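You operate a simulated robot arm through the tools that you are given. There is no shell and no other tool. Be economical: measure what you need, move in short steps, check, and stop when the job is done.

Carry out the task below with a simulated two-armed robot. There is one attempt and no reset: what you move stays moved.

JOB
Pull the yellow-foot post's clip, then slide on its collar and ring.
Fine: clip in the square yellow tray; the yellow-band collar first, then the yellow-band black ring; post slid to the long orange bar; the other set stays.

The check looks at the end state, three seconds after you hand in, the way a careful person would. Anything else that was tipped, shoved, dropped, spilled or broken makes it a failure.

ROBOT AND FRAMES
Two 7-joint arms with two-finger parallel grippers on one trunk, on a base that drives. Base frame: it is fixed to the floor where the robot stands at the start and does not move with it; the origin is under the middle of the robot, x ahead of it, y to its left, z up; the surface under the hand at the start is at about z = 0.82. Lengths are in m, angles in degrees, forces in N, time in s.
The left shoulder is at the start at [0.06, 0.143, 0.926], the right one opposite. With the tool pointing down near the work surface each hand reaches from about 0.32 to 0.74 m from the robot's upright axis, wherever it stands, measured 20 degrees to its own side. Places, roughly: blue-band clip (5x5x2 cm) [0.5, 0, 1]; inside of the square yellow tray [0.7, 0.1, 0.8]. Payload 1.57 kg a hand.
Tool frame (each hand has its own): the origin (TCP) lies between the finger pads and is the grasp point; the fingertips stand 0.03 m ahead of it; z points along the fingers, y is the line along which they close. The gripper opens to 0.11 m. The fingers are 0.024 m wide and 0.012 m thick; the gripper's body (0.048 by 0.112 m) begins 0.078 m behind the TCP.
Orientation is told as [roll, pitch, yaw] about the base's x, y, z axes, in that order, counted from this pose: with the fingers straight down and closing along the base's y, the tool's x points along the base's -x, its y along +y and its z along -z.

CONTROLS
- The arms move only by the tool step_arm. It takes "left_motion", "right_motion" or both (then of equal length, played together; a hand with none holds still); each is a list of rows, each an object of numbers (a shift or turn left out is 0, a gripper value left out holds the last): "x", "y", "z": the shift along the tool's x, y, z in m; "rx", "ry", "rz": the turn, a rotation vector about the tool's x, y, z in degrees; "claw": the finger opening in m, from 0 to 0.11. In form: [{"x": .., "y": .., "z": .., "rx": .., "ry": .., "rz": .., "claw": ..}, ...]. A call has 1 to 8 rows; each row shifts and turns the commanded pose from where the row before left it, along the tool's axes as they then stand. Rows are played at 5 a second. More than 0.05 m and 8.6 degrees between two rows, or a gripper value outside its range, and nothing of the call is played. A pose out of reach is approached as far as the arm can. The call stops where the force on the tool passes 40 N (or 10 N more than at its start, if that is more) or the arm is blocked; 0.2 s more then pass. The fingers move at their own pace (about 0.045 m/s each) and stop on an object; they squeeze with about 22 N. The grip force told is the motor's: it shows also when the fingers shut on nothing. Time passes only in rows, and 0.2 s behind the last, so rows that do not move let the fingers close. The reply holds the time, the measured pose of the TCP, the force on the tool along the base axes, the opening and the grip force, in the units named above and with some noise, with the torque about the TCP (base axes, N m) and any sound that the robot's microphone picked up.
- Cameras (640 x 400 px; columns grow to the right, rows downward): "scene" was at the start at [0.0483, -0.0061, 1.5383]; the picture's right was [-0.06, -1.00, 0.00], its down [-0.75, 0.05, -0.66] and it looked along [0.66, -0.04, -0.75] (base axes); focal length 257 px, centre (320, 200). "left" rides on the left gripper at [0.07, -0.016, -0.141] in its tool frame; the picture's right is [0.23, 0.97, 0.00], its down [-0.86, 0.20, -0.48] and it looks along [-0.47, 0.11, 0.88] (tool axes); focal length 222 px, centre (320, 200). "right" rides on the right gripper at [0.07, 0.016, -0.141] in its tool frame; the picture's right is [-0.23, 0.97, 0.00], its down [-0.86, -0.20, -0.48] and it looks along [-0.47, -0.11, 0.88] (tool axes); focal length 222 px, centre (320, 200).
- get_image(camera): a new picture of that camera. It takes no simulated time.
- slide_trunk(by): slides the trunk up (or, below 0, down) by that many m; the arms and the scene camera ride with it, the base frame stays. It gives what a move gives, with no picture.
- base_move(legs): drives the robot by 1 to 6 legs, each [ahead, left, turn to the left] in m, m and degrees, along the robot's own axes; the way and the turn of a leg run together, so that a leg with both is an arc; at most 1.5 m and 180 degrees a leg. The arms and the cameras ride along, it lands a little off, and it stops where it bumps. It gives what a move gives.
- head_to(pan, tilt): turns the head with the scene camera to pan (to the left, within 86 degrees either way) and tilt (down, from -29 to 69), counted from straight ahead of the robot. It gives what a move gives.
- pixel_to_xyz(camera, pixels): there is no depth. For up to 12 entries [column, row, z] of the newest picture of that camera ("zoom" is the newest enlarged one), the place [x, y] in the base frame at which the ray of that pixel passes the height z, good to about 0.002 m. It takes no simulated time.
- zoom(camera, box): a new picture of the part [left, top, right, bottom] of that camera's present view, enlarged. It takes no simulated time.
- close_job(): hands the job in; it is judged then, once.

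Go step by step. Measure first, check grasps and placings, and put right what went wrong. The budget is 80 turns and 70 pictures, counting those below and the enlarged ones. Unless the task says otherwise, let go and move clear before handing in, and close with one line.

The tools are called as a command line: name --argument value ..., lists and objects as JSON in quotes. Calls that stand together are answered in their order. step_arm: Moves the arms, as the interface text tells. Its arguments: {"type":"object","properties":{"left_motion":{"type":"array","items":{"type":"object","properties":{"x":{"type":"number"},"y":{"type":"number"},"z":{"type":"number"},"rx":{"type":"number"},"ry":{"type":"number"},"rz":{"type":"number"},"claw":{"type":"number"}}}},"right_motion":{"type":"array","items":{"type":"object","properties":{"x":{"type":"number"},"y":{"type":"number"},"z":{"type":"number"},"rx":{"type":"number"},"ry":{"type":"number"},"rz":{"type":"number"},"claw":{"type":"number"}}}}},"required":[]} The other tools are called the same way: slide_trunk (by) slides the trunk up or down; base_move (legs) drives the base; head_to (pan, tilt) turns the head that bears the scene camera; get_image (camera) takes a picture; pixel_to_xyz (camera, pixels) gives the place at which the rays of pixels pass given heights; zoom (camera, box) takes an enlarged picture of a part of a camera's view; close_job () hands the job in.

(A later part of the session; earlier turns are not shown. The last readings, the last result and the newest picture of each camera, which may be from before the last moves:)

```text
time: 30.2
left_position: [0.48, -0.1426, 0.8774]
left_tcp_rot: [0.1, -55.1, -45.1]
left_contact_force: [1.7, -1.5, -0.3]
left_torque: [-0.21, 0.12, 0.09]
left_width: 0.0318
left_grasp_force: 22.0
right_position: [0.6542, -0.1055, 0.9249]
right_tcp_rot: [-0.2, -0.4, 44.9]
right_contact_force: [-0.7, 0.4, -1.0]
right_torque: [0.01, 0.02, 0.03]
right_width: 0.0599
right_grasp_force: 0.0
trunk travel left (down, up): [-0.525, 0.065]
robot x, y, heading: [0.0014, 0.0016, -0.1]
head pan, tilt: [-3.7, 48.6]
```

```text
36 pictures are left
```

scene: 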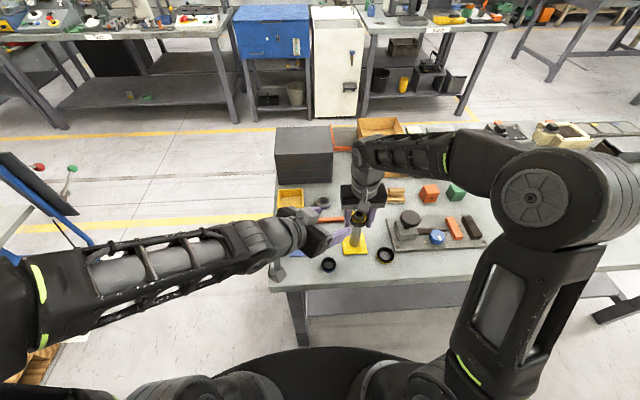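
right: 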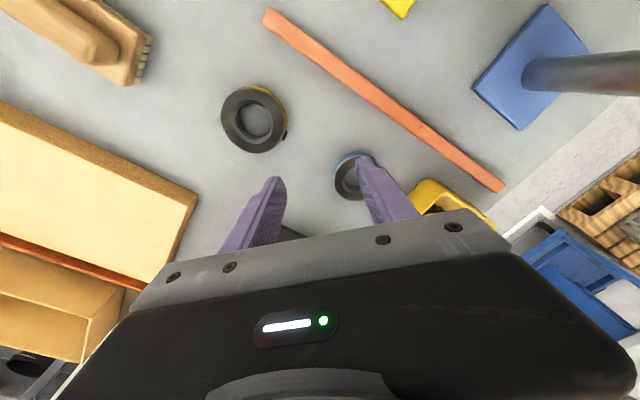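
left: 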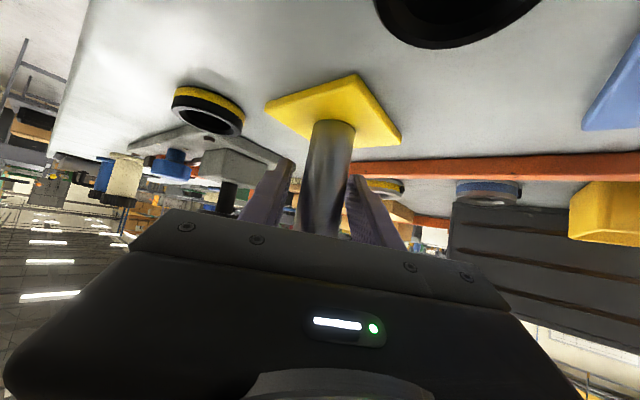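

Collar at (253,120) in the right view, screw at (286,131), tan box corner at (197,195). I measure them.

pixel_to_xyz --camera "right" --pixels '[[252, 120, 0.845], [252, 120, 0.84], [221, 112, 0.845], [283, 122, 0.845], [257, 87, 0.845], [250, 153, 0.845], [286, 131, 0.835], [197, 195, 0.86], [197, 195, 0.84], [164, 265, 0.86]]'

zoom --camera "right" --box '[190, 60, 330, 170]'

```text
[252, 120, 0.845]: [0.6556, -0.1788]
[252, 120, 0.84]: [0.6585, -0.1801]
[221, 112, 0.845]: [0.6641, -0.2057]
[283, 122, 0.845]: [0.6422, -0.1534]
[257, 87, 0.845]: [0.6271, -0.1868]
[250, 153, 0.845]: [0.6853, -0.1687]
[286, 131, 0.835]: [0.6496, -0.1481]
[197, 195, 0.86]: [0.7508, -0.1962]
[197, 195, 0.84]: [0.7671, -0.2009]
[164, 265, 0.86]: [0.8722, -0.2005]
```

```text
3.64 times, centred on (260, 115) of right
```

zoom: 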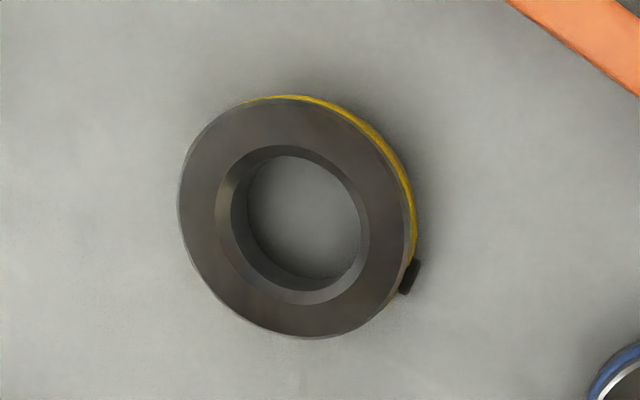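

Collar centre ≈(0.655,−0.178), OD 6 cm, top ≈0.845, screw on the +y side. I move above it and turn so fingers close roughly along x, missing the screw.

step_arm --right_motion '[{"x": 0.025, "y": -0.026, "claw": 0.085}, {"x": 0.025, "y": -0.026}, {"rz": -8}, {"rz": -8}, {"rz": -8}, {"rz": -8}, {}]'

get_image --camera "right"

```text
time: 31.8
left_position: [0.4803, -0.1421, 0.8775]
left_tcp_rot: [0.0, -55.1, -45.1]
left_contact_force: [1.4, 0.9, 1.3]
left_torque: [-0.19, 0.22, 0.01]
left_width: 0.0315
left_grasp_force: 21.9
right_position: [0.653, -0.175, 0.9232]
right_tcp_rot: [-0.4, -0.2, 77.1]
right_contact_force: [-0.6, 0.6, 0.2]
right_torque: [0.01, 0.01, 0.01]
right_width: 0.0852
right_grasp_force: 0.0
trunk travel left (down, up): [-0.525, 0.065]
robot x, y, heading: [-0.0014, -0.0021, -0.0]
head pan, tilt: [-3.7, 48.6]
```

```text
34 pictures are left
```

right: 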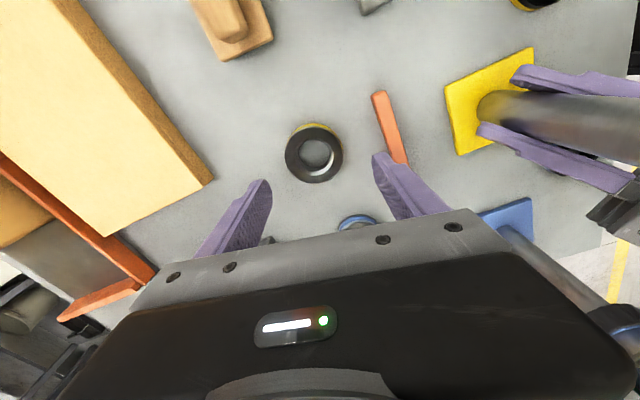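

Aligned on the collar (314,153). I confirm its centre and descend.

pixel_to_xyz --camera "right" --pixels '[[314, 153, 0.845], [316, 157, 0.825], [285, 155, 0.845], [343, 153, 0.845]]'

```text
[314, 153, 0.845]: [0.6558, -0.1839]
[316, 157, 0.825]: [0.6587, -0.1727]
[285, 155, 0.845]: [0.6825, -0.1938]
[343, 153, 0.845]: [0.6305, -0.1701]
```

step_arm --right_motion '[{"x": 0.004, "y": -0.004, "z": 0.022}, {"z": 0.025}, {"z": 0.02}, {"claw": 0.065}, {"claw": 0.05}, {"claw": 0.03}, {}]'

get_image --camera "right"

```text
time: 33.4
left_position: [0.4797, -0.1431, 0.8782]
left_tcp_rot: [0.2, -55.1, -45.1]
left_contact_force: [-0.8, 1.0, 3.0]
left_torque: [-0.21, 0.26, -0.06]
left_width: 0.0317
left_grasp_force: 22.0
right_position: [0.6566, -0.1812, 0.8564]
right_tcp_rot: [-0.3, -0.2, 77.0]
right_contact_force: [0.8, -0.5, 0.4]
right_torque: [-0.01, -0.12, -0.02]
right_width: 0.0614
right_grasp_force: 22.3
trunk travel left (down, up): [-0.525, 0.065]
robot x, y, heading: [-0.0026, 0.0021, -0.2]
head pan, tilt: [-3.7, 48.6]
```

```text
33 pictures are left
```

right: 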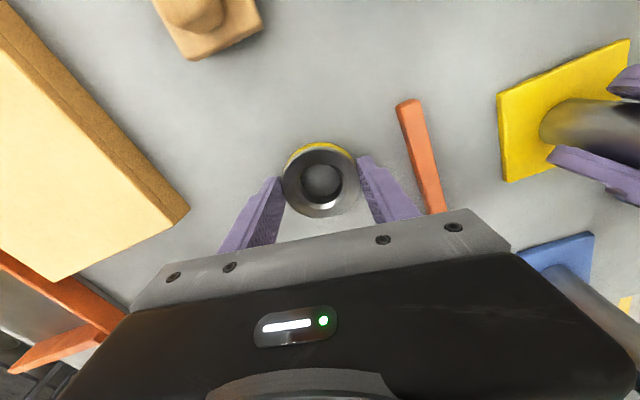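

Collar held (0.0614 m, 22 N). I lift it, then the left hand, still holding the shaft, slides the post 4.5 cm toward the bar.

step_arm --right_motion '[{"z": -0.04}, {"z": -0.045}, {"z": -0.045}, {"z": -0.045}]'

step_arm --left_motion '[{"x": -0.0041, "y": 0.0071, "z": 0.0058}, {"x": -0.0041, "y": 0.0071, "z": 0.0058}, {"x": -0.0041, "y": 0.0071, "z": 0.0058}, {"x": -0.0041, "y": 0.0071, "z": 0.0058}, {"x": -0.002, "y": 0.0035, "z": 0.0029}]'

get_image --camera "left"

zoom --camera "scene" --box '[300, 170, 420, 260]'

```text
time: 34.4
left_position: [0.4795, -0.1422, 0.877]
left_tcp_rot: [0.1, -55.1, -45.0]
left_contact_force: [-1.8, 2.1, 4.0]
left_torque: [-0.23, 0.27, -0.09]
left_width: 0.0315
left_grasp_force: 21.9
right_position: [0.6564, -0.1816, 0.9867]
right_tcp_rot: [-0.3, -0.2, 77.0]
right_contact_force: [0.3, -0.4, -3.2]
right_torque: [-0.03, -0.05, 0.0]
right_width: 0.0615
right_grasp_force: 22.0
right hand out of reach, approached as far as the arm can: row 4
trunk travel left (down, up): [-0.525, 0.065]
robot x, y, heading: [-0.0044, -0.0001, -0.1]
head pan, tilt: [-3.7, 48.6]
```

```text
time: 35.6
left_position: [0.5255, -0.1441, 0.8783]
left_tcp_rot: [0.1, -55.1, -44.9]
left_contact_force: [-0.4, -0.8, -0.2]
left_torque: [-0.18, 0.21, -0.04]
left_width: 0.0314
left_grasp_force: 22.3
right_position: [0.6558, -0.1821, 0.9859]
right_tcp_rot: [-0.3, -0.3, 77.0]
right_contact_force: [0.2, 0.5, -3.6]
right_torque: [-0.04, 0.02, -0.01]
right_width: 0.0613
right_grasp_force: 22.2
trunk travel left (down, up): [-0.525, 0.065]
robot x, y, heading: [0.0018, -0.0016, 0.1]
head pan, tilt: [-3.7, 48.6]
```

```text
32 pictures are left
```

left: 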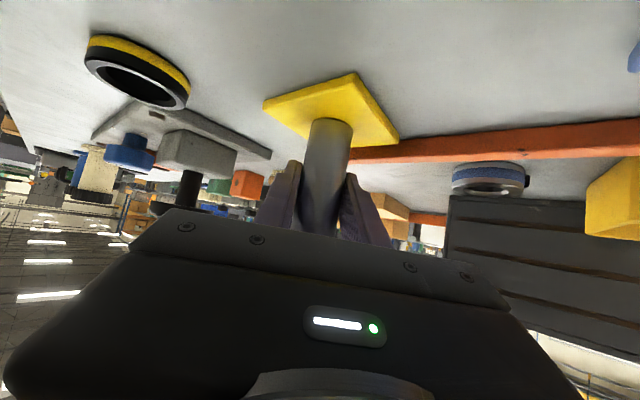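

```text
4.44 times, centred on (360, 215) of scene
```

zoom: 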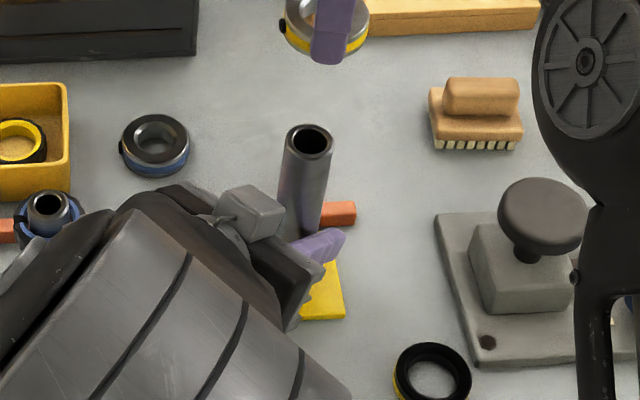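

Foot is within ~1 cm of the bar. I creep in 2 mm steps watching the x force.

step_arm --left_motion '[{"x": -0.0008, "y": 0.0014, "z": 0.0012}, {"x": -0.0008, "y": 0.0014, "z": 0.0012}, {"x": -0.0008, "y": 0.0014, "z": 0.0012}]'

step_arm --left_motion '[{"x": -0.0008, "y": 0.0014, "z": 0.0012}]'

step_arm --left_motion '[{"x": -0.0006, "y": 0.0011, "z": 0.0009}]'

zoom --camera "left" --box '[250, 60, 450, 190]'

```text
time: 36.4
left_position: [0.5316, -0.1443, 0.8761]
left_tcp_rot: [0.1, -55.1, -45.1]
left_contact_force: [-3.3, -1.0, 3.2]
left_torque: [-0.11, 0.5, -0.02]
left_width: 0.0312
left_grasp_force: 21.9
right_position: [0.6551, -0.1825, 0.9861]
right_tcp_rot: [-0.3, -0.2, 77.0]
right_contact_force: [-0.5, 0.5, -2.2]
right_torque: [-0.02, -0.01, 0.01]
right_width: 0.0613
right_grasp_force: 21.9
trunk travel left (down, up): [-0.525, 0.065]
robot x, y, heading: [-0.0024, -0.0028, -0.0]
head pan, tilt: [-3.7, 48.6]
```

```text
time: 36.8
left_position: [0.5325, -0.1446, 0.878]
left_tcp_rot: [0.1, -55.2, -45.0]
left_contact_force: [-9.3, 0.7, 3.9]
left_torque: [-0.37, 0.2, 0.13]
left_width: 0.0316
left_grasp_force: 22.5
right_position: [0.6551, -0.1811, 0.9873]
right_tcp_rot: [-0.5, -0.2, 77.0]
right_contact_force: [0.4, -1.4, -2.7]
right_torque: [-0.06, 0.01, 0.02]
right_width: 0.0614
right_grasp_force: 22.7
trunk travel left (down, up): [-0.525, 0.065]
robot x, y, heading: [-0.0021, 0.0008, -0.2]
head pan, tilt: [-3.7, 48.6]
```

```text
time: 37.2
left_position: [0.5327, -0.1446, 0.8791]
left_tcp_rot: [0.1, -55.1, -45.3]
left_contact_force: [-15.0, -2.1, 2.7]
left_torque: [-0.22, 0.51, -0.05]
left_width: 0.0318
left_grasp_force: 21.7
right_position: [0.6538, -0.1821, 0.9871]
right_tcp_rot: [-0.4, -0.3, 77.1]
right_contact_force: [-0.3, 0.0, -2.3]
right_torque: [0.0, -0.03, 0.01]
right_width: 0.0615
right_grasp_force: 21.6
trunk travel left (down, up): [-0.525, 0.065]
robot x, y, heading: [-0.0001, -0.0014, -0.1]
head pan, tilt: [-3.7, 48.6]
```

```text
3.08 times, centred on (350, 125) of left
```

zoom: 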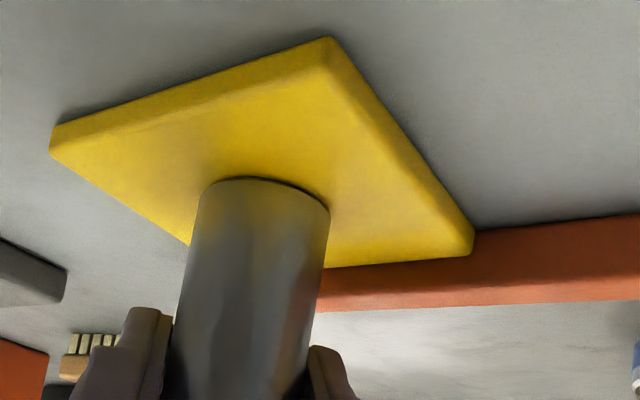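

The foot is against the bar (−15 N in x, bar didn't move). I relax the push, open the left hand and back it off along its axis, biased away from the blue post.

step_arm --left_motion '[{"x": 0.001, "y": -0.0018, "z": -0.0014}, {"claw": 0.05}, {"claw": 0.075}, {"claw": 0.085}, {"y": -0.006, "z": -0.02}, {"y": -0.006, "z": -0.03}, {"y": -0.01, "z": -0.03}]'

get_image --camera "left"

get_image --camera "scene"

```text
time: 38.8
left_position: [0.4678, -0.1134, 0.9233]
left_tcp_rot: [0.1, -55.2, -45.1]
left_contact_force: [0.5, 1.0, -0.1]
left_torque: [0.0, 0.01, 0.04]
left_width: 0.0852
left_grasp_force: 0.1
right_position: [0.6557, -0.1813, 0.9867]
right_tcp_rot: [-0.4, -0.2, 77.0]
right_contact_force: [-0.8, -0.2, -2.8]
right_torque: [-0.06, -0.02, -0.02]
right_width: 0.0616
right_grasp_force: 22.1
trunk travel left (down, up): [-0.525, 0.065]
robot x, y, heading: [-0.0008, -0.0017, -0.0]
head pan, tilt: [-3.7, 48.6]
```

```text
29 pictures are left
```

left: 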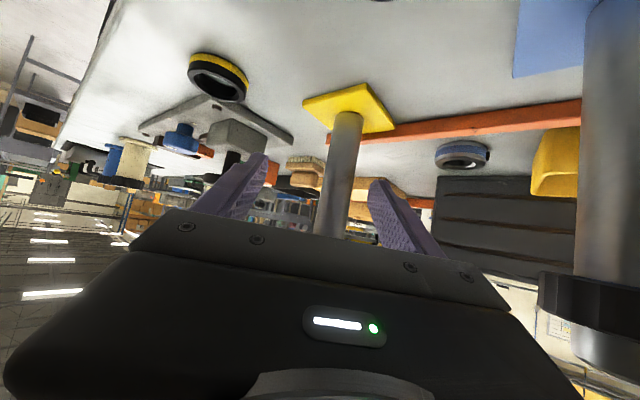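

```text
28 pictures are left
```

scene: 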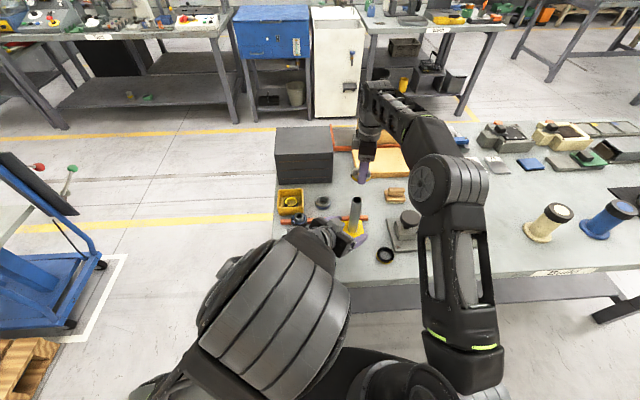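

Left is clear; I back it off further and up, and move the right hand inward and up so the collar clears the post top.

step_arm --left_motion '[{"x": -0.0065, "y": -0.008, "z": -0.033}, {"x": -0.0065, "y": -0.008, "z": -0.033}, {"x": -0.0065, "y": -0.008, "z": -0.033}, {"x": -0.0065, "y": -0.008, "z": -0.033}]' --right_motion '[{"y": 0.023}, {"y": 0.02}, {"z": -0.03}, {"z": -0.025}]'

get_image --camera "right"

```text
time: 39.8
left_position: [0.3934, -0.0766, 1.0251]
left_tcp_rot: [-0.3, -55.0, -44.7]
left_contact_force: [-0.1, 0.6, -0.1]
left_torque: [-0.04, -0.04, -0.05]
left_width: 0.0849
left_grasp_force: 0.0
left hand out of reach, approached as far as the arm can: row 3, 4
right_position: [0.6137, -0.167, 1.0423]
right_tcp_rot: [-0.6, -0.3, 77.1]
right_contact_force: [-0.4, 1.3, -2.4]
right_torque: [-0.08, -0.03, -0.02]
right_width: 0.0616
right_grasp_force: 21.7
trunk travel left (down, up): [-0.525, 0.065]
robot x, y, heading: [0.0011, -0.0004, -0.1]
head pan, tilt: [-3.7, 48.6]
```

```text
27 pictures are left
```

right: 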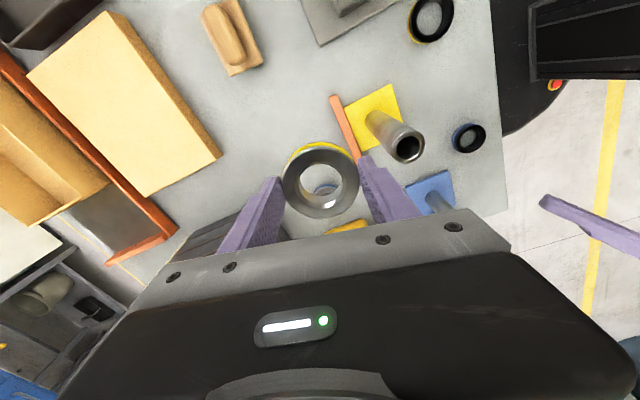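

Post top at (408,147); collar ring at (320,181). I locate both.

pixel_to_xyz --camera "right" --pixels '[[408, 147, 0.977], [320, 181, 1.031], [283, 181, 1.031], [358, 181, 1.031], [320, 217, 1.031], [320, 145, 1.031], [372, 102, 0.828]]'

zoom --camera "right" --box '[260, 70, 440, 230]'

```text
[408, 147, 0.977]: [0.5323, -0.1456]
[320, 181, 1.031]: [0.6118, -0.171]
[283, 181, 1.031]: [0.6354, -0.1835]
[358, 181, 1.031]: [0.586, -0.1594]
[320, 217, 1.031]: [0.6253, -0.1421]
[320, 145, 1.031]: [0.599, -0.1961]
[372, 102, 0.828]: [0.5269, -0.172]
```

```text
2.50 times, centred on (350, 150) of right
```

zoom: 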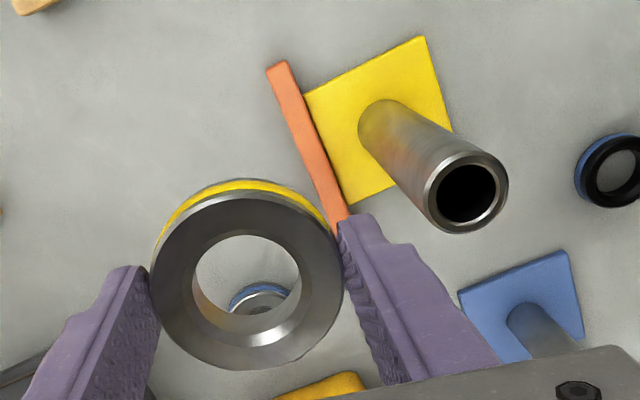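

Collar centre ≈(0.613,−0.170), post axis ≈(0.532,−0.145). I move the collar over the post.

step_arm --right_motion '[{"x": -0.003, "y": 0.042}, {"x": -0.003, "y": 0.0425}, {}]'

zoom --camera "right" --box '[260, 120, 380, 230]'

zoom --camera "scene" --box '[320, 170, 400, 230]'

```text
time: 40.6
left_position: [0.3944, -0.0817, 1.0258]
left_tcp_rot: [0.0, -54.9, -45.0]
left_contact_force: [-0.1, -0.1, 0.5]
left_torque: [-0.02, 0.02, -0.05]
left_width: 0.0849
left_grasp_force: 0.0
right_position: [0.5328, -0.1445, 1.0416]
right_tcp_rot: [-0.3, -0.3, 77.1]
right_contact_force: [1.0, 0.0, -2.6]
right_torque: [-0.03, 0.02, -0.01]
right_width: 0.0616
right_grasp_force: 22.6
trunk travel left (down, up): [-0.525, 0.065]
robot x, y, heading: [0.0002, -0.0012, 0.1]
head pan, tilt: [-3.7, 48.6]
```

```text
3.64 times, centred on (320, 175) of right
```

zoom: 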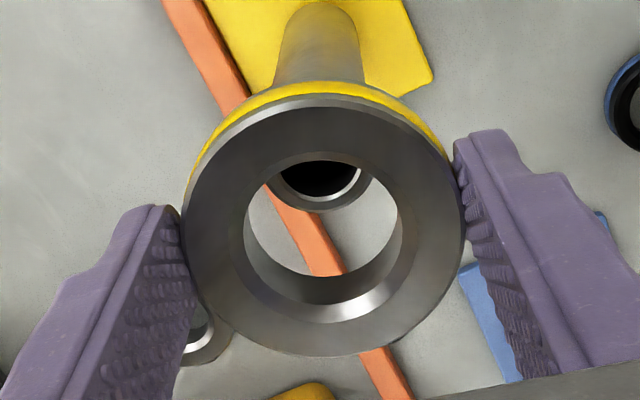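

```text
6.67 times, centred on (360, 200) of scene
```

zoom: 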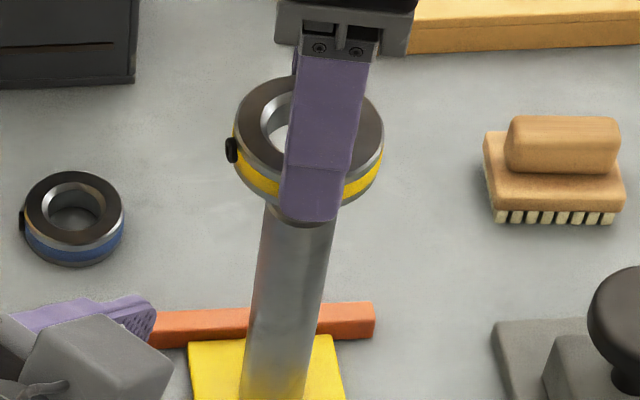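

pixel_to_xyz --camera "scene" --pixels '[[320, 200, 0.9]]'

zoom --camera "right" --box '[280, 130, 360, 220]'

pixel_to_xyz --camera "right" --pixels '[[319.7, 165.4, 0.977], [320.8, 182.1, 1.031], [305.5, 171, 0.977], [334, 171, 0.977], [319.8, 178.3, 0.977]]'

```text
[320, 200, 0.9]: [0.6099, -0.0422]
```

```text
4.44 times, centred on (320, 175) of right
```

zoom: 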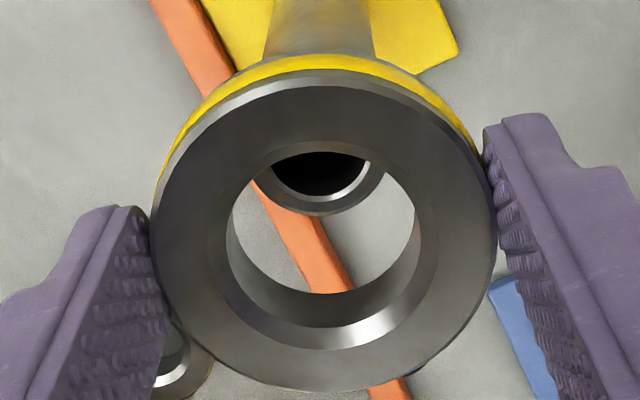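

```text
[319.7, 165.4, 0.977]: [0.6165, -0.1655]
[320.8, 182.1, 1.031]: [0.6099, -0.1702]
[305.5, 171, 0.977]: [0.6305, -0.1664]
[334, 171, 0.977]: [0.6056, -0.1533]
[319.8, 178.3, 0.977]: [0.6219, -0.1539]
```

pixel_to_xyz --camera "zoom" --pixels '[[319, 152, 0.977], [324, 231, 1.031], [152, 231, 1.031], [497, 231, 1.031], [322, 216, 0.977], [324, 391, 1.031], [324, 70, 1.031]]'

```text
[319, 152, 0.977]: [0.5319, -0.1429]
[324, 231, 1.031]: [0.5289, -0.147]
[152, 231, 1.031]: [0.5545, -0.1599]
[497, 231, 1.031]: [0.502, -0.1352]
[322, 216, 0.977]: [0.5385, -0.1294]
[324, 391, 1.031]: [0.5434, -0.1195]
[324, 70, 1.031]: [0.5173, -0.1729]
```

Relative offset suggests the collar should go ≈+1.5 mm x, +3 mm y. I apply that, lower to just above the post top, and look through the bore.

step_arm --right_motion '[{"x": -0.0032, "y": -0.0008, "z": 0.012}, {"z": 0.012}, {}]'

zoom --camera "right" --box '[280, 130, 360, 220]'

```text
time: 41.4
left_position: [0.3963, -0.0809, 1.0256]
left_tcp_rot: [0.2, -54.9, -45.1]
left_contact_force: [-0.4, 0.4, 0.8]
left_torque: [0.0, 0.01, 0.01]
left_width: 0.0848
left_grasp_force: 0.1
right_position: [0.5329, -0.1426, 1.0154]
right_tcp_rot: [-0.3, -0.2, 77.0]
right_contact_force: [0.2, -0.3, -2.8]
right_torque: [-0.02, -0.03, 0.01]
right_width: 0.0613
right_grasp_force: 21.9
trunk travel left (down, up): [-0.525, 0.065]
robot x, y, heading: [-0.0021, 0.0041, -0.1]
head pan, tilt: [-3.7, 48.6]
```

```text
4.44 times, centred on (320, 175) of right
```

zoom: 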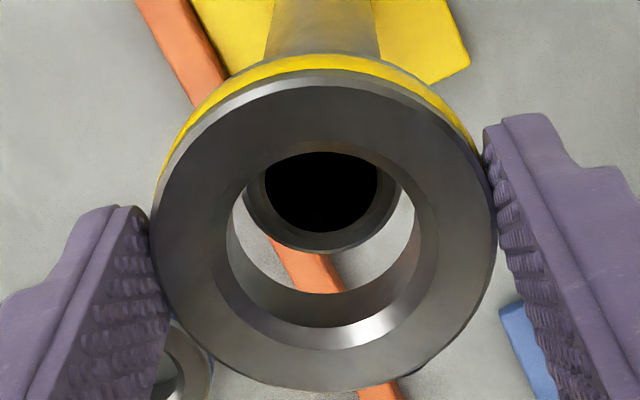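

From the image widths, collar and post axes agree to about 1 mm now. I lower slowly in small steps and read the force.

step_arm --right_motion '[{"z": 0.003}, {"z": 0.002}]'

step_arm --right_motion '[{"z": 0.002}, {"z": 0.002}]'

zoom --camera "right" --box '[280, 130, 360, 220]'

```text
time: 42.0
left_position: [0.3952, -0.0826, 1.0247]
left_tcp_rot: [0.1, -55.0, -45.1]
left_contact_force: [0.0, -0.3, -0.3]
left_torque: [0.0, -0.01, -0.02]
left_width: 0.085
left_grasp_force: 0.0
right_position: [0.5342, -0.1428, 1.0118]
right_tcp_rot: [-0.3, -0.1, 77.0]
right_contact_force: [0.1, 0.3, -1.3]
right_torque: [-0.02, 0.0, -0.01]
right_width: 0.0614
right_grasp_force: 21.9
trunk travel left (down, up): [-0.525, 0.065]
robot x, y, heading: [-0.002, -0.0009, -0.3]
head pan, tilt: [-3.7, 48.6]
```

```text
time: 42.6
left_position: [0.3936, -0.0818, 1.0272]
left_tcp_rot: [0.2, -55.1, -45.1]
left_contact_force: [-0.4, 0.0, -0.2]
left_torque: [0.02, 0.01, -0.02]
left_width: 0.0852
left_grasp_force: 0.1
right_position: [0.5344, -0.1448, 1.0099]
right_tcp_rot: [-0.5, -0.2, 76.9]
right_contact_force: [-2.7, -4.0, 8.3]
right_torque: [-0.28, 0.2, 0.01]
right_width: 0.0614
right_grasp_force: 22.1
trunk travel left (down, up): [-0.525, 0.065]
robot x, y, heading: [-0.0014, -0.0015, 0.0]
head pan, tilt: [-3.7, 48.6]
```

```text
4.44 times, centred on (320, 175) of right
```

zoom: 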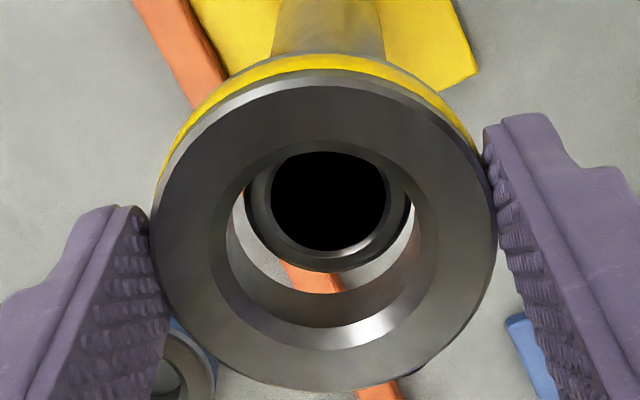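

Contact at z≈1.010 with lateral push (−2.7,−4.0), and the bore gap shows at the bottom of the image: the collar needs about −y 2.5 mm, −x 1 mm. I lift 3 mm, shift and retry.

step_arm --right_motion '[{"z": -0.004}, {"x": 0.0025, "y": 0.001}, {"z": 0.003}, {}]'

zoom --camera "right" --box '[280, 130, 360, 220]'

```text
time: 43.6
left_position: [0.394, -0.0817, 1.0263]
left_tcp_rot: [0.0, -54.9, -45.0]
left_contact_force: [-0.4, 0.3, -0.3]
left_torque: [-0.02, -0.01, 0.0]
left_width: 0.0852
left_grasp_force: 0.1
right_position: [0.5335, -0.147, 1.0091]
right_tcp_rot: [-0.4, -0.2, 77.0]
right_contact_force: [-0.4, 0.4, -2.8]
right_torque: [0.01, 0.01, -0.01]
right_width: 0.0611
right_grasp_force: 22.4
trunk travel left (down, up): [-0.525, 0.065]
robot x, y, heading: [0.0023, 0.0004, 0.2]
head pan, tilt: [-3.7, 48.6]
```

```text
4.44 times, centred on (320, 175) of right
```

zoom: 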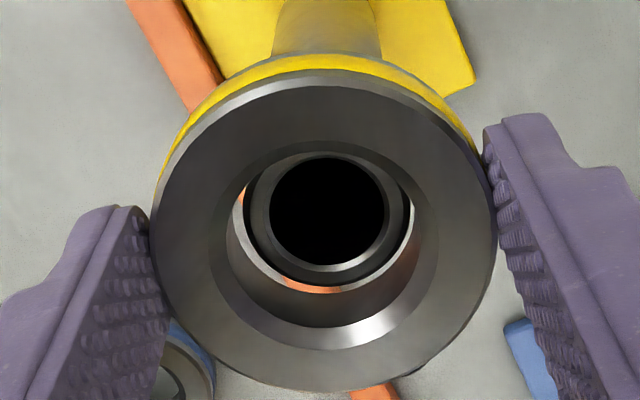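

Now the post rim is concentric in the bore. I lower in small steps.

step_arm --right_motion '[{"z": 0.002}, {"z": 0.002}, {"z": 0.002}]'

step_arm --right_motion '[{"z": 0.004}, {"z": 0.004}]'

zoom --camera "right" --box '[280, 130, 360, 220]'

```text
time: 44.4
left_position: [0.3951, -0.0821, 1.0264]
left_tcp_rot: [0.1, -54.9, -45.1]
left_contact_force: [-0.5, -0.5, -0.8]
left_torque: [0.02, 0.0, -0.01]
left_width: 0.0851
left_grasp_force: 0.0
right_position: [0.5343, -0.1458, 1.0028]
right_tcp_rot: [-0.2, -0.2, 76.9]
right_contact_force: [-0.1, -1.5, -3.2]
right_torque: [-0.1, 0.01, -0.02]
right_width: 0.0613
right_grasp_force: 22.4
trunk travel left (down, up): [-0.525, 0.065]
robot x, y, heading: [0.001, 0.0014, 0.1]
head pan, tilt: [-3.7, 48.6]
```

```text
time: 45.0
left_position: [0.3944, -0.0818, 1.0263]
left_tcp_rot: [0.0, -55.0, -45.1]
left_contact_force: [0.7, 0.4, -0.3]
left_torque: [-0.01, 0.01, 0.03]
left_width: 0.085
left_grasp_force: 0.1
right_position: [0.5337, -0.146, 0.9945]
right_tcp_rot: [-0.3, -0.2, 77.0]
right_contact_force: [-1.6, -1.5, -2.0]
right_torque: [-0.05, 0.03, 0.01]
right_width: 0.061
right_grasp_force: 21.9
trunk travel left (down, up): [-0.525, 0.065]
robot x, y, heading: [-0.0024, 0.0012, 0.2]
head pan, tilt: [-3.7, 48.6]
```

```text
4.44 times, centred on (320, 175) of right
```

zoom: 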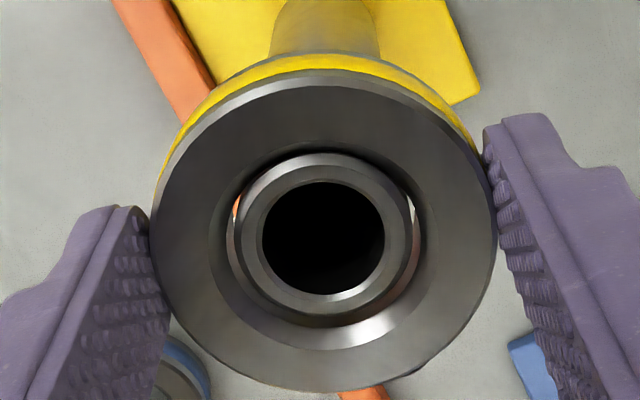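

Threaded. I lower it down the post as far as the palm allows (TCP≈0.915) watching forces.

step_arm --right_motion '[{"z": 0.015}, {"z": 0.015}, {"z": 0.015}, {"z": 0.015}, {"z": 0.017}]'

step_arm --right_motion '[{"claw": 0.065}, {"claw": 0.075}, {"claw": 0.08}, {}]'

zoom --camera "scene" --box '[320, 190, 400, 250]'

```text
time: 46.2
left_position: [0.3951, -0.0822, 1.0261]
left_tcp_rot: [0.1, -54.9, -45.1]
left_contact_force: [0.3, 0.4, -0.6]
left_torque: [0.05, -0.01, 0.01]
left_width: 0.0849
left_grasp_force: 0.1
right_position: [0.5339, -0.1454, 0.9185]
right_tcp_rot: [-0.3, -0.2, 77.0]
right_contact_force: [-2.5, -0.4, -4.1]
right_torque: [-0.03, 0.05, 0.01]
right_width: 0.0613
right_grasp_force: 21.9
trunk travel left (down, up): [-0.525, 0.065]
robot x, y, heading: [0.0001, 0.0003, 0.1]
head pan, tilt: [-3.7, 48.6]
```

```text
time: 47.2
left_position: [0.3947, -0.0819, 1.0255]
left_tcp_rot: [0.1, -54.9, -45.1]
left_contact_force: [0.7, 0.6, -0.5]
left_torque: [0.02, 0.01, 0.01]
left_width: 0.0848
left_grasp_force: 0.1
right_position: [0.5346, -0.1454, 0.9185]
right_tcp_rot: [-0.4, -0.3, 77.1]
right_contact_force: [-0.3, 0.0, -1.1]
right_torque: [-0.04, -0.01, 0.01]
right_width: 0.08
right_grasp_force: 0.0
trunk travel left (down, up): [-0.525, 0.065]
robot x, y, heading: [0.0015, -0.001, -0.1]
head pan, tilt: [-3.7, 48.6]
```

```text
6.67 times, centred on (360, 220) of scene
```

zoom: 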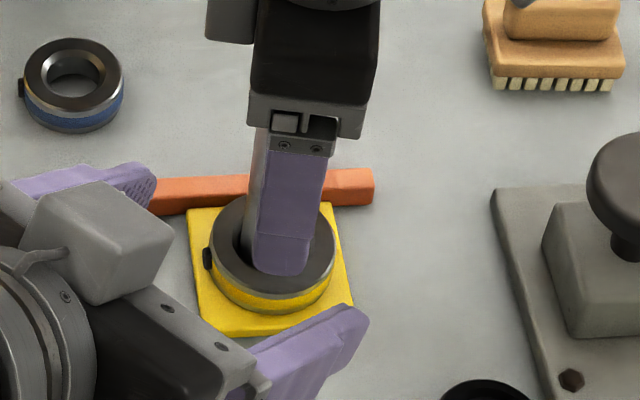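

Collar dropped flat onto the foot. I raise the right hand and go over to the black yellow-band ring, squaring yaw to 90°.

step_arm --right_motion '[{"z": -0.04}, {"z": -0.04}, {"z": -0.035}, {"x": 0.036, "y": 0.028}, {"x": 0.036, "y": 0.028}, {"x": 0.035, "y": 0.028}, {"rz": -7}, {"rz": -6}]'

get_image --camera "right"

zoom --camera "scene" --box '[320, 190, 420, 270]'

```text
time: 49.0
left_position: [0.3954, -0.0818, 1.0266]
left_tcp_rot: [0.1, -54.9, -45.2]
left_contact_force: [0.2, -0.8, -0.1]
left_torque: [-0.01, -0.01, -0.02]
left_width: 0.0851
left_grasp_force: 0.0
right_position: [0.4276, -0.2327, 1.0326]
right_tcp_rot: [-0.3, -0.1, 90.1]
right_contact_force: [-0.2, 1.0, -0.9]
right_torque: [0.01, 0.01, 0.01]
right_width: 0.0801
right_grasp_force: 0.1
trunk travel left (down, up): [-0.525, 0.065]
robot x, y, heading: [-0.0003, -0.0019, 0.1]
head pan, tilt: [-3.7, 48.6]
```

```text
17 pictures are left
```

right: 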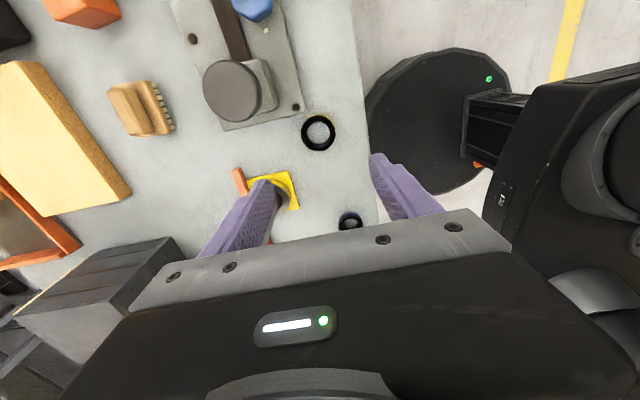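

```text
5.00 times, centred on (370, 230) of scene
```

zoom: 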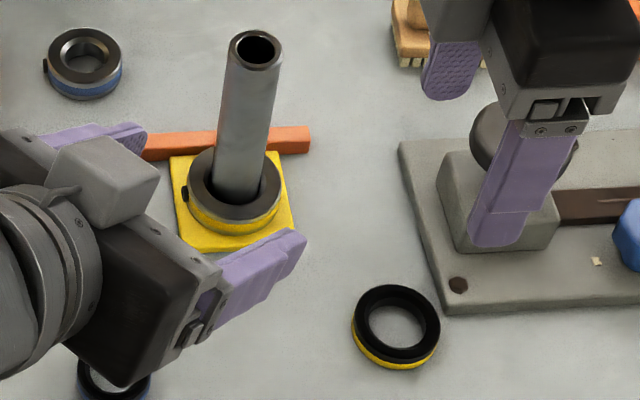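

Collar seated flat on the foot. I measure the ring at (318,133) and the plate edge ((222,130),(298,110)).

pixel_to_xyz --camera "right" --pixels '[[318, 133, 0.838], [318, 133, 0.832], [301, 134, 0.838], [335, 132, 0.838], [222, 130, 0.828], [298, 110, 0.828]]'

pixel_to_xyz --camera "zoom" --pixels '[[398, 325, 0.838], [398, 325, 0.832], [355, 320, 0.838], [441, 325, 0.838], [256, 50, 0.975], [446, 314, 0.82]]'

```text
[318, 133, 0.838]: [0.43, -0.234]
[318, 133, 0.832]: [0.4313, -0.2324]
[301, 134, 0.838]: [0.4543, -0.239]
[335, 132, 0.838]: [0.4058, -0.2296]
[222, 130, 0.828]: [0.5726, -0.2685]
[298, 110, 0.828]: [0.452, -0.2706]
```

```text
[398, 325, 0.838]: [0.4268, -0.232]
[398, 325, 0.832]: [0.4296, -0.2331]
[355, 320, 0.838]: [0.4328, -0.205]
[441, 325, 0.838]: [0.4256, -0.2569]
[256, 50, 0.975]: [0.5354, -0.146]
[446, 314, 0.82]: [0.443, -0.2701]
```

Ring centre (0.429,−0.233), OD ≈5 cm. I descend and grip it at the fingertips.

step_arm --right_motion '[{"z": 0.045, "y": -0.0015}, {"z": 0.045}, {"z": 0.045}, {"z": 0.03}, {"z": 0.0135}, {"claw": 0.06}, {"claw": 0.045}, {"claw": 0.03}]'

zoom --camera "right" --box '[240, 110, 400, 230]'

```text
time: 50.8
left_position: [0.3953, -0.0817, 1.0267]
left_tcp_rot: [0.1, -54.8, -45.1]
left_contact_force: [-0.5, -0.1, -0.4]
left_torque: [-0.03, 0.02, -0.01]
left_width: 0.0851
left_grasp_force: 0.1
right_position: [0.4294, -0.2321, 0.8548]
right_tcp_rot: [-0.4, -0.1, 90.0]
right_contact_force: [0.8, 0.5, 1.1]
right_torque: [-0.01, -0.02, 0.03]
right_width: 0.0515
right_grasp_force: 20.1
trunk travel left (down, up): [-0.525, 0.065]
robot x, y, heading: [0.0001, -0.0036, -0.1]
head pan, tilt: [-3.7, 48.6]
```

```text
3.33 times, centred on (320, 170) of right
```

zoom: 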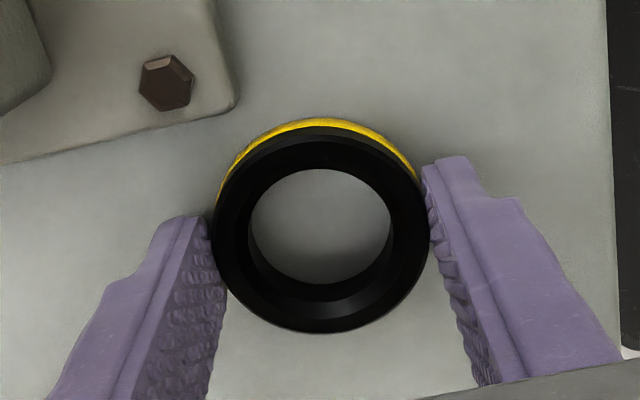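

Ring held (0.0515 m). I lift, carry it over the post to TCP (0.5335,−0.1448), and lower to just above the top.

step_arm --right_motion '[{"z": -0.048}, {"z": -0.048}, {"z": -0.048}, {"z": -0.045}, {"x": -0.0291, "y": -0.0347}, {"x": -0.0291, "y": -0.0347}, {"x": -0.0291, "y": -0.0347}, {}]'

step_arm --right_motion '[{"z": 0.015}, {"z": 0.012}, {}]'

zoom --camera "right" --box '[280, 130, 360, 220]'

```text
time: 52.6
left_position: [0.3936, -0.0827, 1.0266]
left_tcp_rot: [0.1, -54.9, -45.2]
left_contact_force: [-0.6, 0.2, 0.0]
left_torque: [0.0, 0.0, 0.01]
left_width: 0.0849
left_grasp_force: 0.0
right_position: [0.5316, -0.1441, 1.0438]
right_tcp_rot: [-0.4, -0.1, 90.0]
right_contact_force: [0.2, -0.2, -2.2]
right_torque: [0.02, 0.0, 0.01]
right_width: 0.0516
right_grasp_force: 21.4
trunk travel left (down, up): [-0.525, 0.065]
robot x, y, heading: [0.001, -0.0015, 0.1]
head pan, tilt: [-3.7, 48.6]
```

```text
time: 53.4
left_position: [0.3949, -0.0816, 1.0264]
left_tcp_rot: [0.1, -55.0, -45.1]
left_contact_force: [-0.2, 0.1, 0.4]
left_torque: [0.01, 0.02, -0.01]
left_width: 0.0852
left_grasp_force: 0.0
right_position: [0.5323, -0.1448, 1.0159]
right_tcp_rot: [-0.3, -0.1, 90.0]
right_contact_force: [-0.6, 0.1, -2.1]
right_torque: [-0.04, -0.06, -0.01]
right_width: 0.0514
right_grasp_force: 22.0
trunk travel left (down, up): [-0.525, 0.065]
robot x, y, heading: [0.0002, 0.0013, -0.1]
head pan, tilt: [-3.7, 48.6]
```

```text
4.44 times, centred on (320, 175) of right
```

zoom: 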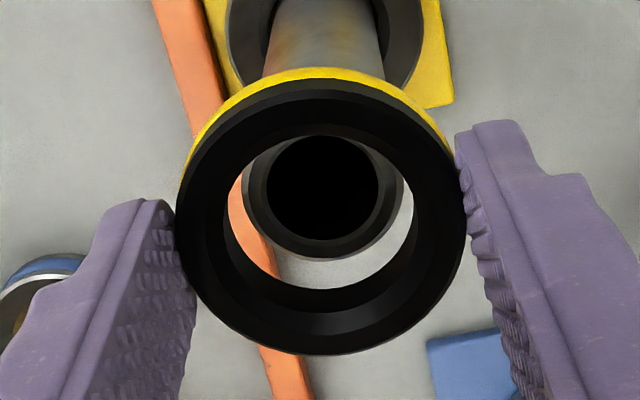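

Nearly concentric; I nudge 1 mm in tool +x and lower in small steps with force checks.

step_arm --right_motion '[{"x": 0.001, "z": 0.003}, {"z": 0.003}]'

step_arm --right_motion '[{"z": 0.002}, {"z": 0.001}]'

zoom --camera "right" --box '[280, 130, 360, 220]'

```text
time: 54.0
left_position: [0.394, -0.0815, 1.0269]
left_tcp_rot: [0.1, -54.8, -45.0]
left_contact_force: [-0.2, 1.1, 0.7]
left_torque: [-0.02, -0.04, -0.01]
left_width: 0.085
left_grasp_force: 0.1
right_position: [0.5329, -0.145, 1.0109]
right_tcp_rot: [-0.4, -0.1, 90.0]
right_contact_force: [0.7, 0.1, -0.9]
right_torque: [0.0, 0.01, 0.03]
right_width: 0.0515
right_grasp_force: 21.9
trunk travel left (down, up): [-0.525, 0.065]
robot x, y, heading: [-0.0029, -0.0039, 0.1]
head pan, tilt: [-3.7, 48.6]
```

```text
time: 54.6
left_position: [0.3937, -0.0815, 1.0259]
left_tcp_rot: [0.1, -54.8, -45.1]
left_contact_force: [0.8, 1.4, -0.1]
left_torque: [0.0, 0.03, 0.01]
left_width: 0.0851
left_grasp_force: 0.0
right_position: [0.5331, -0.1459, 1.0069]
right_tcp_rot: [-0.3, -0.1, 90.0]
right_contact_force: [0.7, 0.5, -0.8]
right_torque: [0.01, 0.0, -0.06]
right_width: 0.0515
right_grasp_force: 22.3
trunk travel left (down, up): [-0.525, 0.065]
robot x, y, heading: [-0.0002, 0.0017, -0.2]
head pan, tilt: [-3.7, 48.6]
```

```text
4.44 times, centred on (320, 175) of right
```

zoom: 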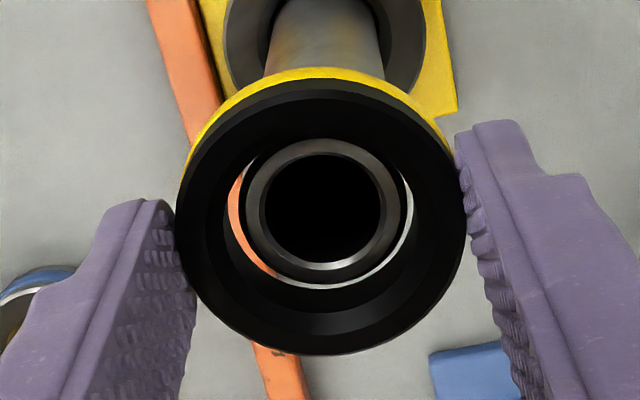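

The bore is around the post rim with slightly more gap at left; I shift 1 mm in tool +y and keep lowering.

step_arm --right_motion '[{"y": 0.001, "z": 0.002}, {"z": 0.003}, {"z": 0.004}]'

step_arm --right_motion '[{"z": 0.005}, {"z": 0.005}]'

zoom --camera "right" --box '[280, 130, 360, 220]'

```text
time: 55.4
left_position: [0.3942, -0.0811, 1.0269]
left_tcp_rot: [0.0, -54.9, -45.0]
left_contact_force: [0.0, -0.4, 0.4]
left_torque: [0.05, 0.0, 0.03]
left_width: 0.0851
left_grasp_force: 0.0
right_position: [0.5312, -0.1449, 0.9984]
right_tcp_rot: [-0.3, -0.1, 90.1]
right_contact_force: [-0.4, 0.1, -1.6]
right_torque: [0.02, 0.0, -0.01]
right_width: 0.0516
right_grasp_force: 21.7
trunk travel left (down, up): [-0.525, 0.065]
robot x, y, heading: [0.0003, 0.0002, -0.1]
head pan, tilt: [-3.7, 48.6]
```

```text
time: 56.0
left_position: [0.3951, -0.0824, 1.0262]
left_tcp_rot: [0.1, -54.8, -45.1]
left_contact_force: [-0.9, 0.6, -0.2]
left_torque: [-0.02, 0.01, -0.01]
left_width: 0.0851
left_grasp_force: 0.0
right_position: [0.5318, -0.1441, 0.9885]
right_tcp_rot: [-0.5, -0.1, 89.9]
right_contact_force: [-0.6, 0.5, -1.8]
right_torque: [0.02, -0.04, -0.01]
right_width: 0.0514
right_grasp_force: 21.7
trunk travel left (down, up): [-0.525, 0.065]
robot x, y, heading: [0.0006, -0.0013, 0.1]
head pan, tilt: [-3.7, 48.6]
```

```text
4.44 times, centred on (320, 175) of right
```

zoom: 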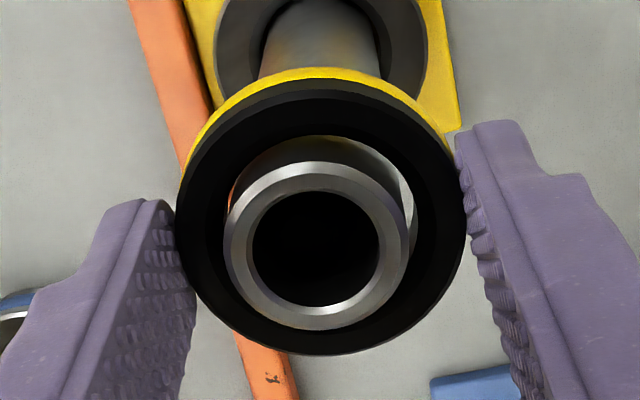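

Threaded with no force. I lower to TCP≈0.917 and release the ring.

step_arm --right_motion '[{"z": 0.014}, {"z": 0.014}, {"z": 0.014}, {"z": 0.015}, {"z": 0.014}]'

step_arm --right_motion '[{"claw": 0.055}, {"claw": 0.065}, {"claw": 0.075}, {}]'

zoom --camera "scene" --box '[320, 190, 400, 250]'

```text
time: 57.2
left_position: [0.395, -0.0822, 1.0262]
left_tcp_rot: [0.1, -54.9, -45.1]
left_contact_force: [-0.6, -0.1, 0.8]
left_torque: [-0.04, -0.01, 0.02]
left_width: 0.0851
left_grasp_force: 0.0
right_position: [0.533, -0.1435, 0.9171]
right_tcp_rot: [-0.2, 0.0, 90.0]
right_contact_force: [0.3, -0.1, -1.5]
right_torque: [0.01, -0.01, -0.02]
right_width: 0.0515
right_grasp_force: 21.5
trunk travel left (down, up): [-0.525, 0.065]
robot x, y, heading: [0.0028, 0.0025, 0.3]
head pan, tilt: [-3.7, 48.6]
```

```text
time: 58.2
left_position: [0.3951, -0.0815, 1.0259]
left_tcp_rot: [0.1, -54.9, -45.0]
left_contact_force: [0.1, -0.1, 0.4]
left_torque: [-0.03, -0.01, -0.01]
left_width: 0.085
left_grasp_force: 0.0
right_position: [0.5339, -0.1437, 0.9177]
right_tcp_rot: [-0.4, -0.1, 90.0]
right_contact_force: [0.6, 0.4, -0.9]
right_torque: [0.0, 0.0, 0.01]
right_width: 0.075
right_grasp_force: 0.0
trunk travel left (down, up): [-0.525, 0.065]
robot x, y, heading: [-0.0003, -0.0002, -0.1]
head pan, tilt: [-3.7, 48.6]
```

```text
6.67 times, centred on (360, 220) of scene
```

zoom: 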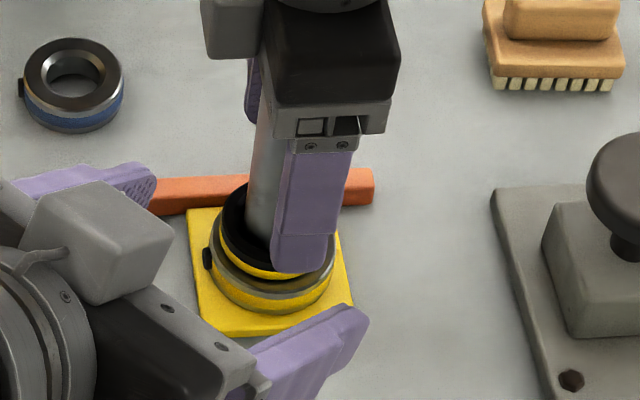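

The ring dropped onto the collar. I raise the right hand clear and move it aside, then check the final state.

step_arm --right_motion '[{"z": -0.04}, {"z": -0.04}, {"z": -0.04}, {"x": 0.04}, {"x": 0.04}, {"x": 0.04}, {"x": 0.03}]'

zoom --camera "scene" --box '[320, 190, 400, 250]'

zoom --camera "left" --box '[240, 40, 520, 240]'

get_image --camera "scene"

```text
time: 59.8
left_position: [0.3953, -0.082, 1.0266]
left_tcp_rot: [0.1, -55.0, -45.1]
left_contact_force: [0.8, 1.0, 0.2]
left_torque: [0.02, -0.01, 0.01]
left_width: 0.0848
left_grasp_force: 0.1
right_position: [0.5327, -0.2948, 1.0383]
right_tcp_rot: [-0.4, -0.2, 89.9]
right_contact_force: [0.3, 0.5, 0.3]
right_torque: [-0.04, 0.01, 0.01]
right_width: 0.075
right_grasp_force: 0.0
trunk travel left (down, up): [-0.525, 0.065]
robot x, y, heading: [-0.0038, 0.0016, -0.0]
head pan, tilt: [-3.7, 48.6]
```

```text
6.67 times, centred on (360, 220) of scene
```

zoom: 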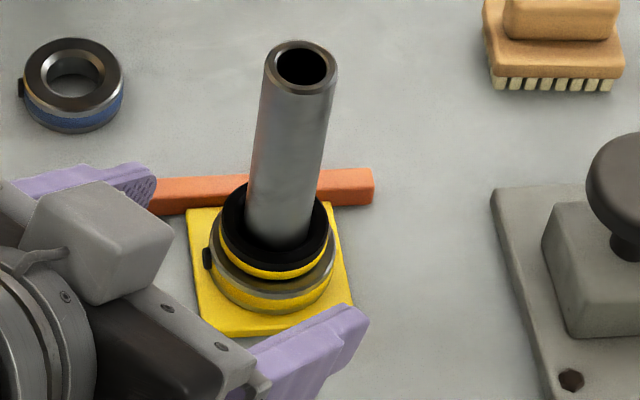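

```text
2.00 times, centred on (380, 140) of left
```

zoom: 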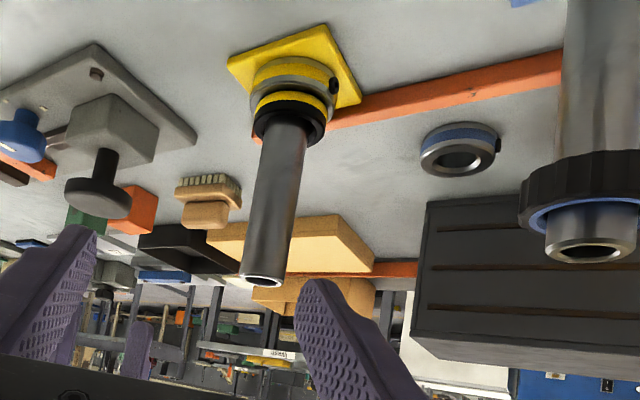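

```text
8 pictures are left
```

scene: 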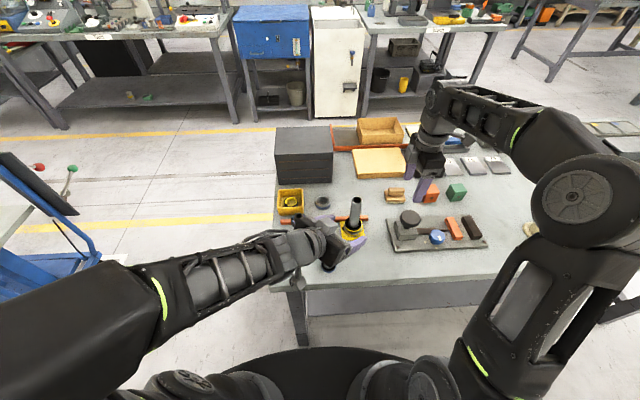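

Stack looks right: collar below, ring on top, clip in the tray. I check the foot–bar contact closely.

zoom --camera "left" --box '[350, 75, 430, 125]'

zoom --camera "scene" --box '[335, 208, 385, 240]'

```text
8.00 times, centred on (390, 100) of left
```

zoom: 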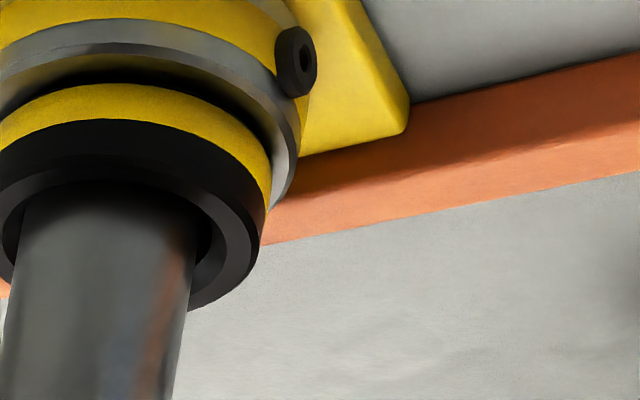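

```text
12.50 times, centred on (360, 224) of scene
```

zoom: 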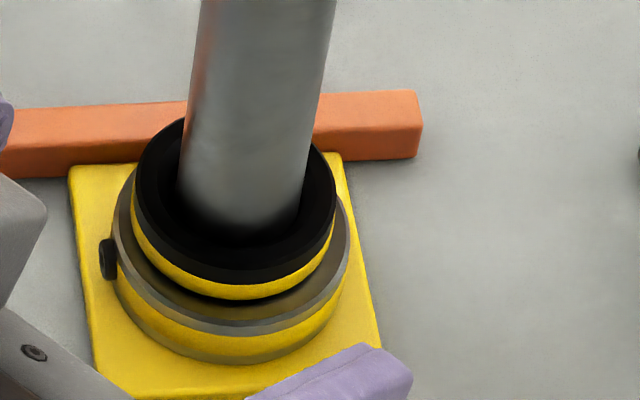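

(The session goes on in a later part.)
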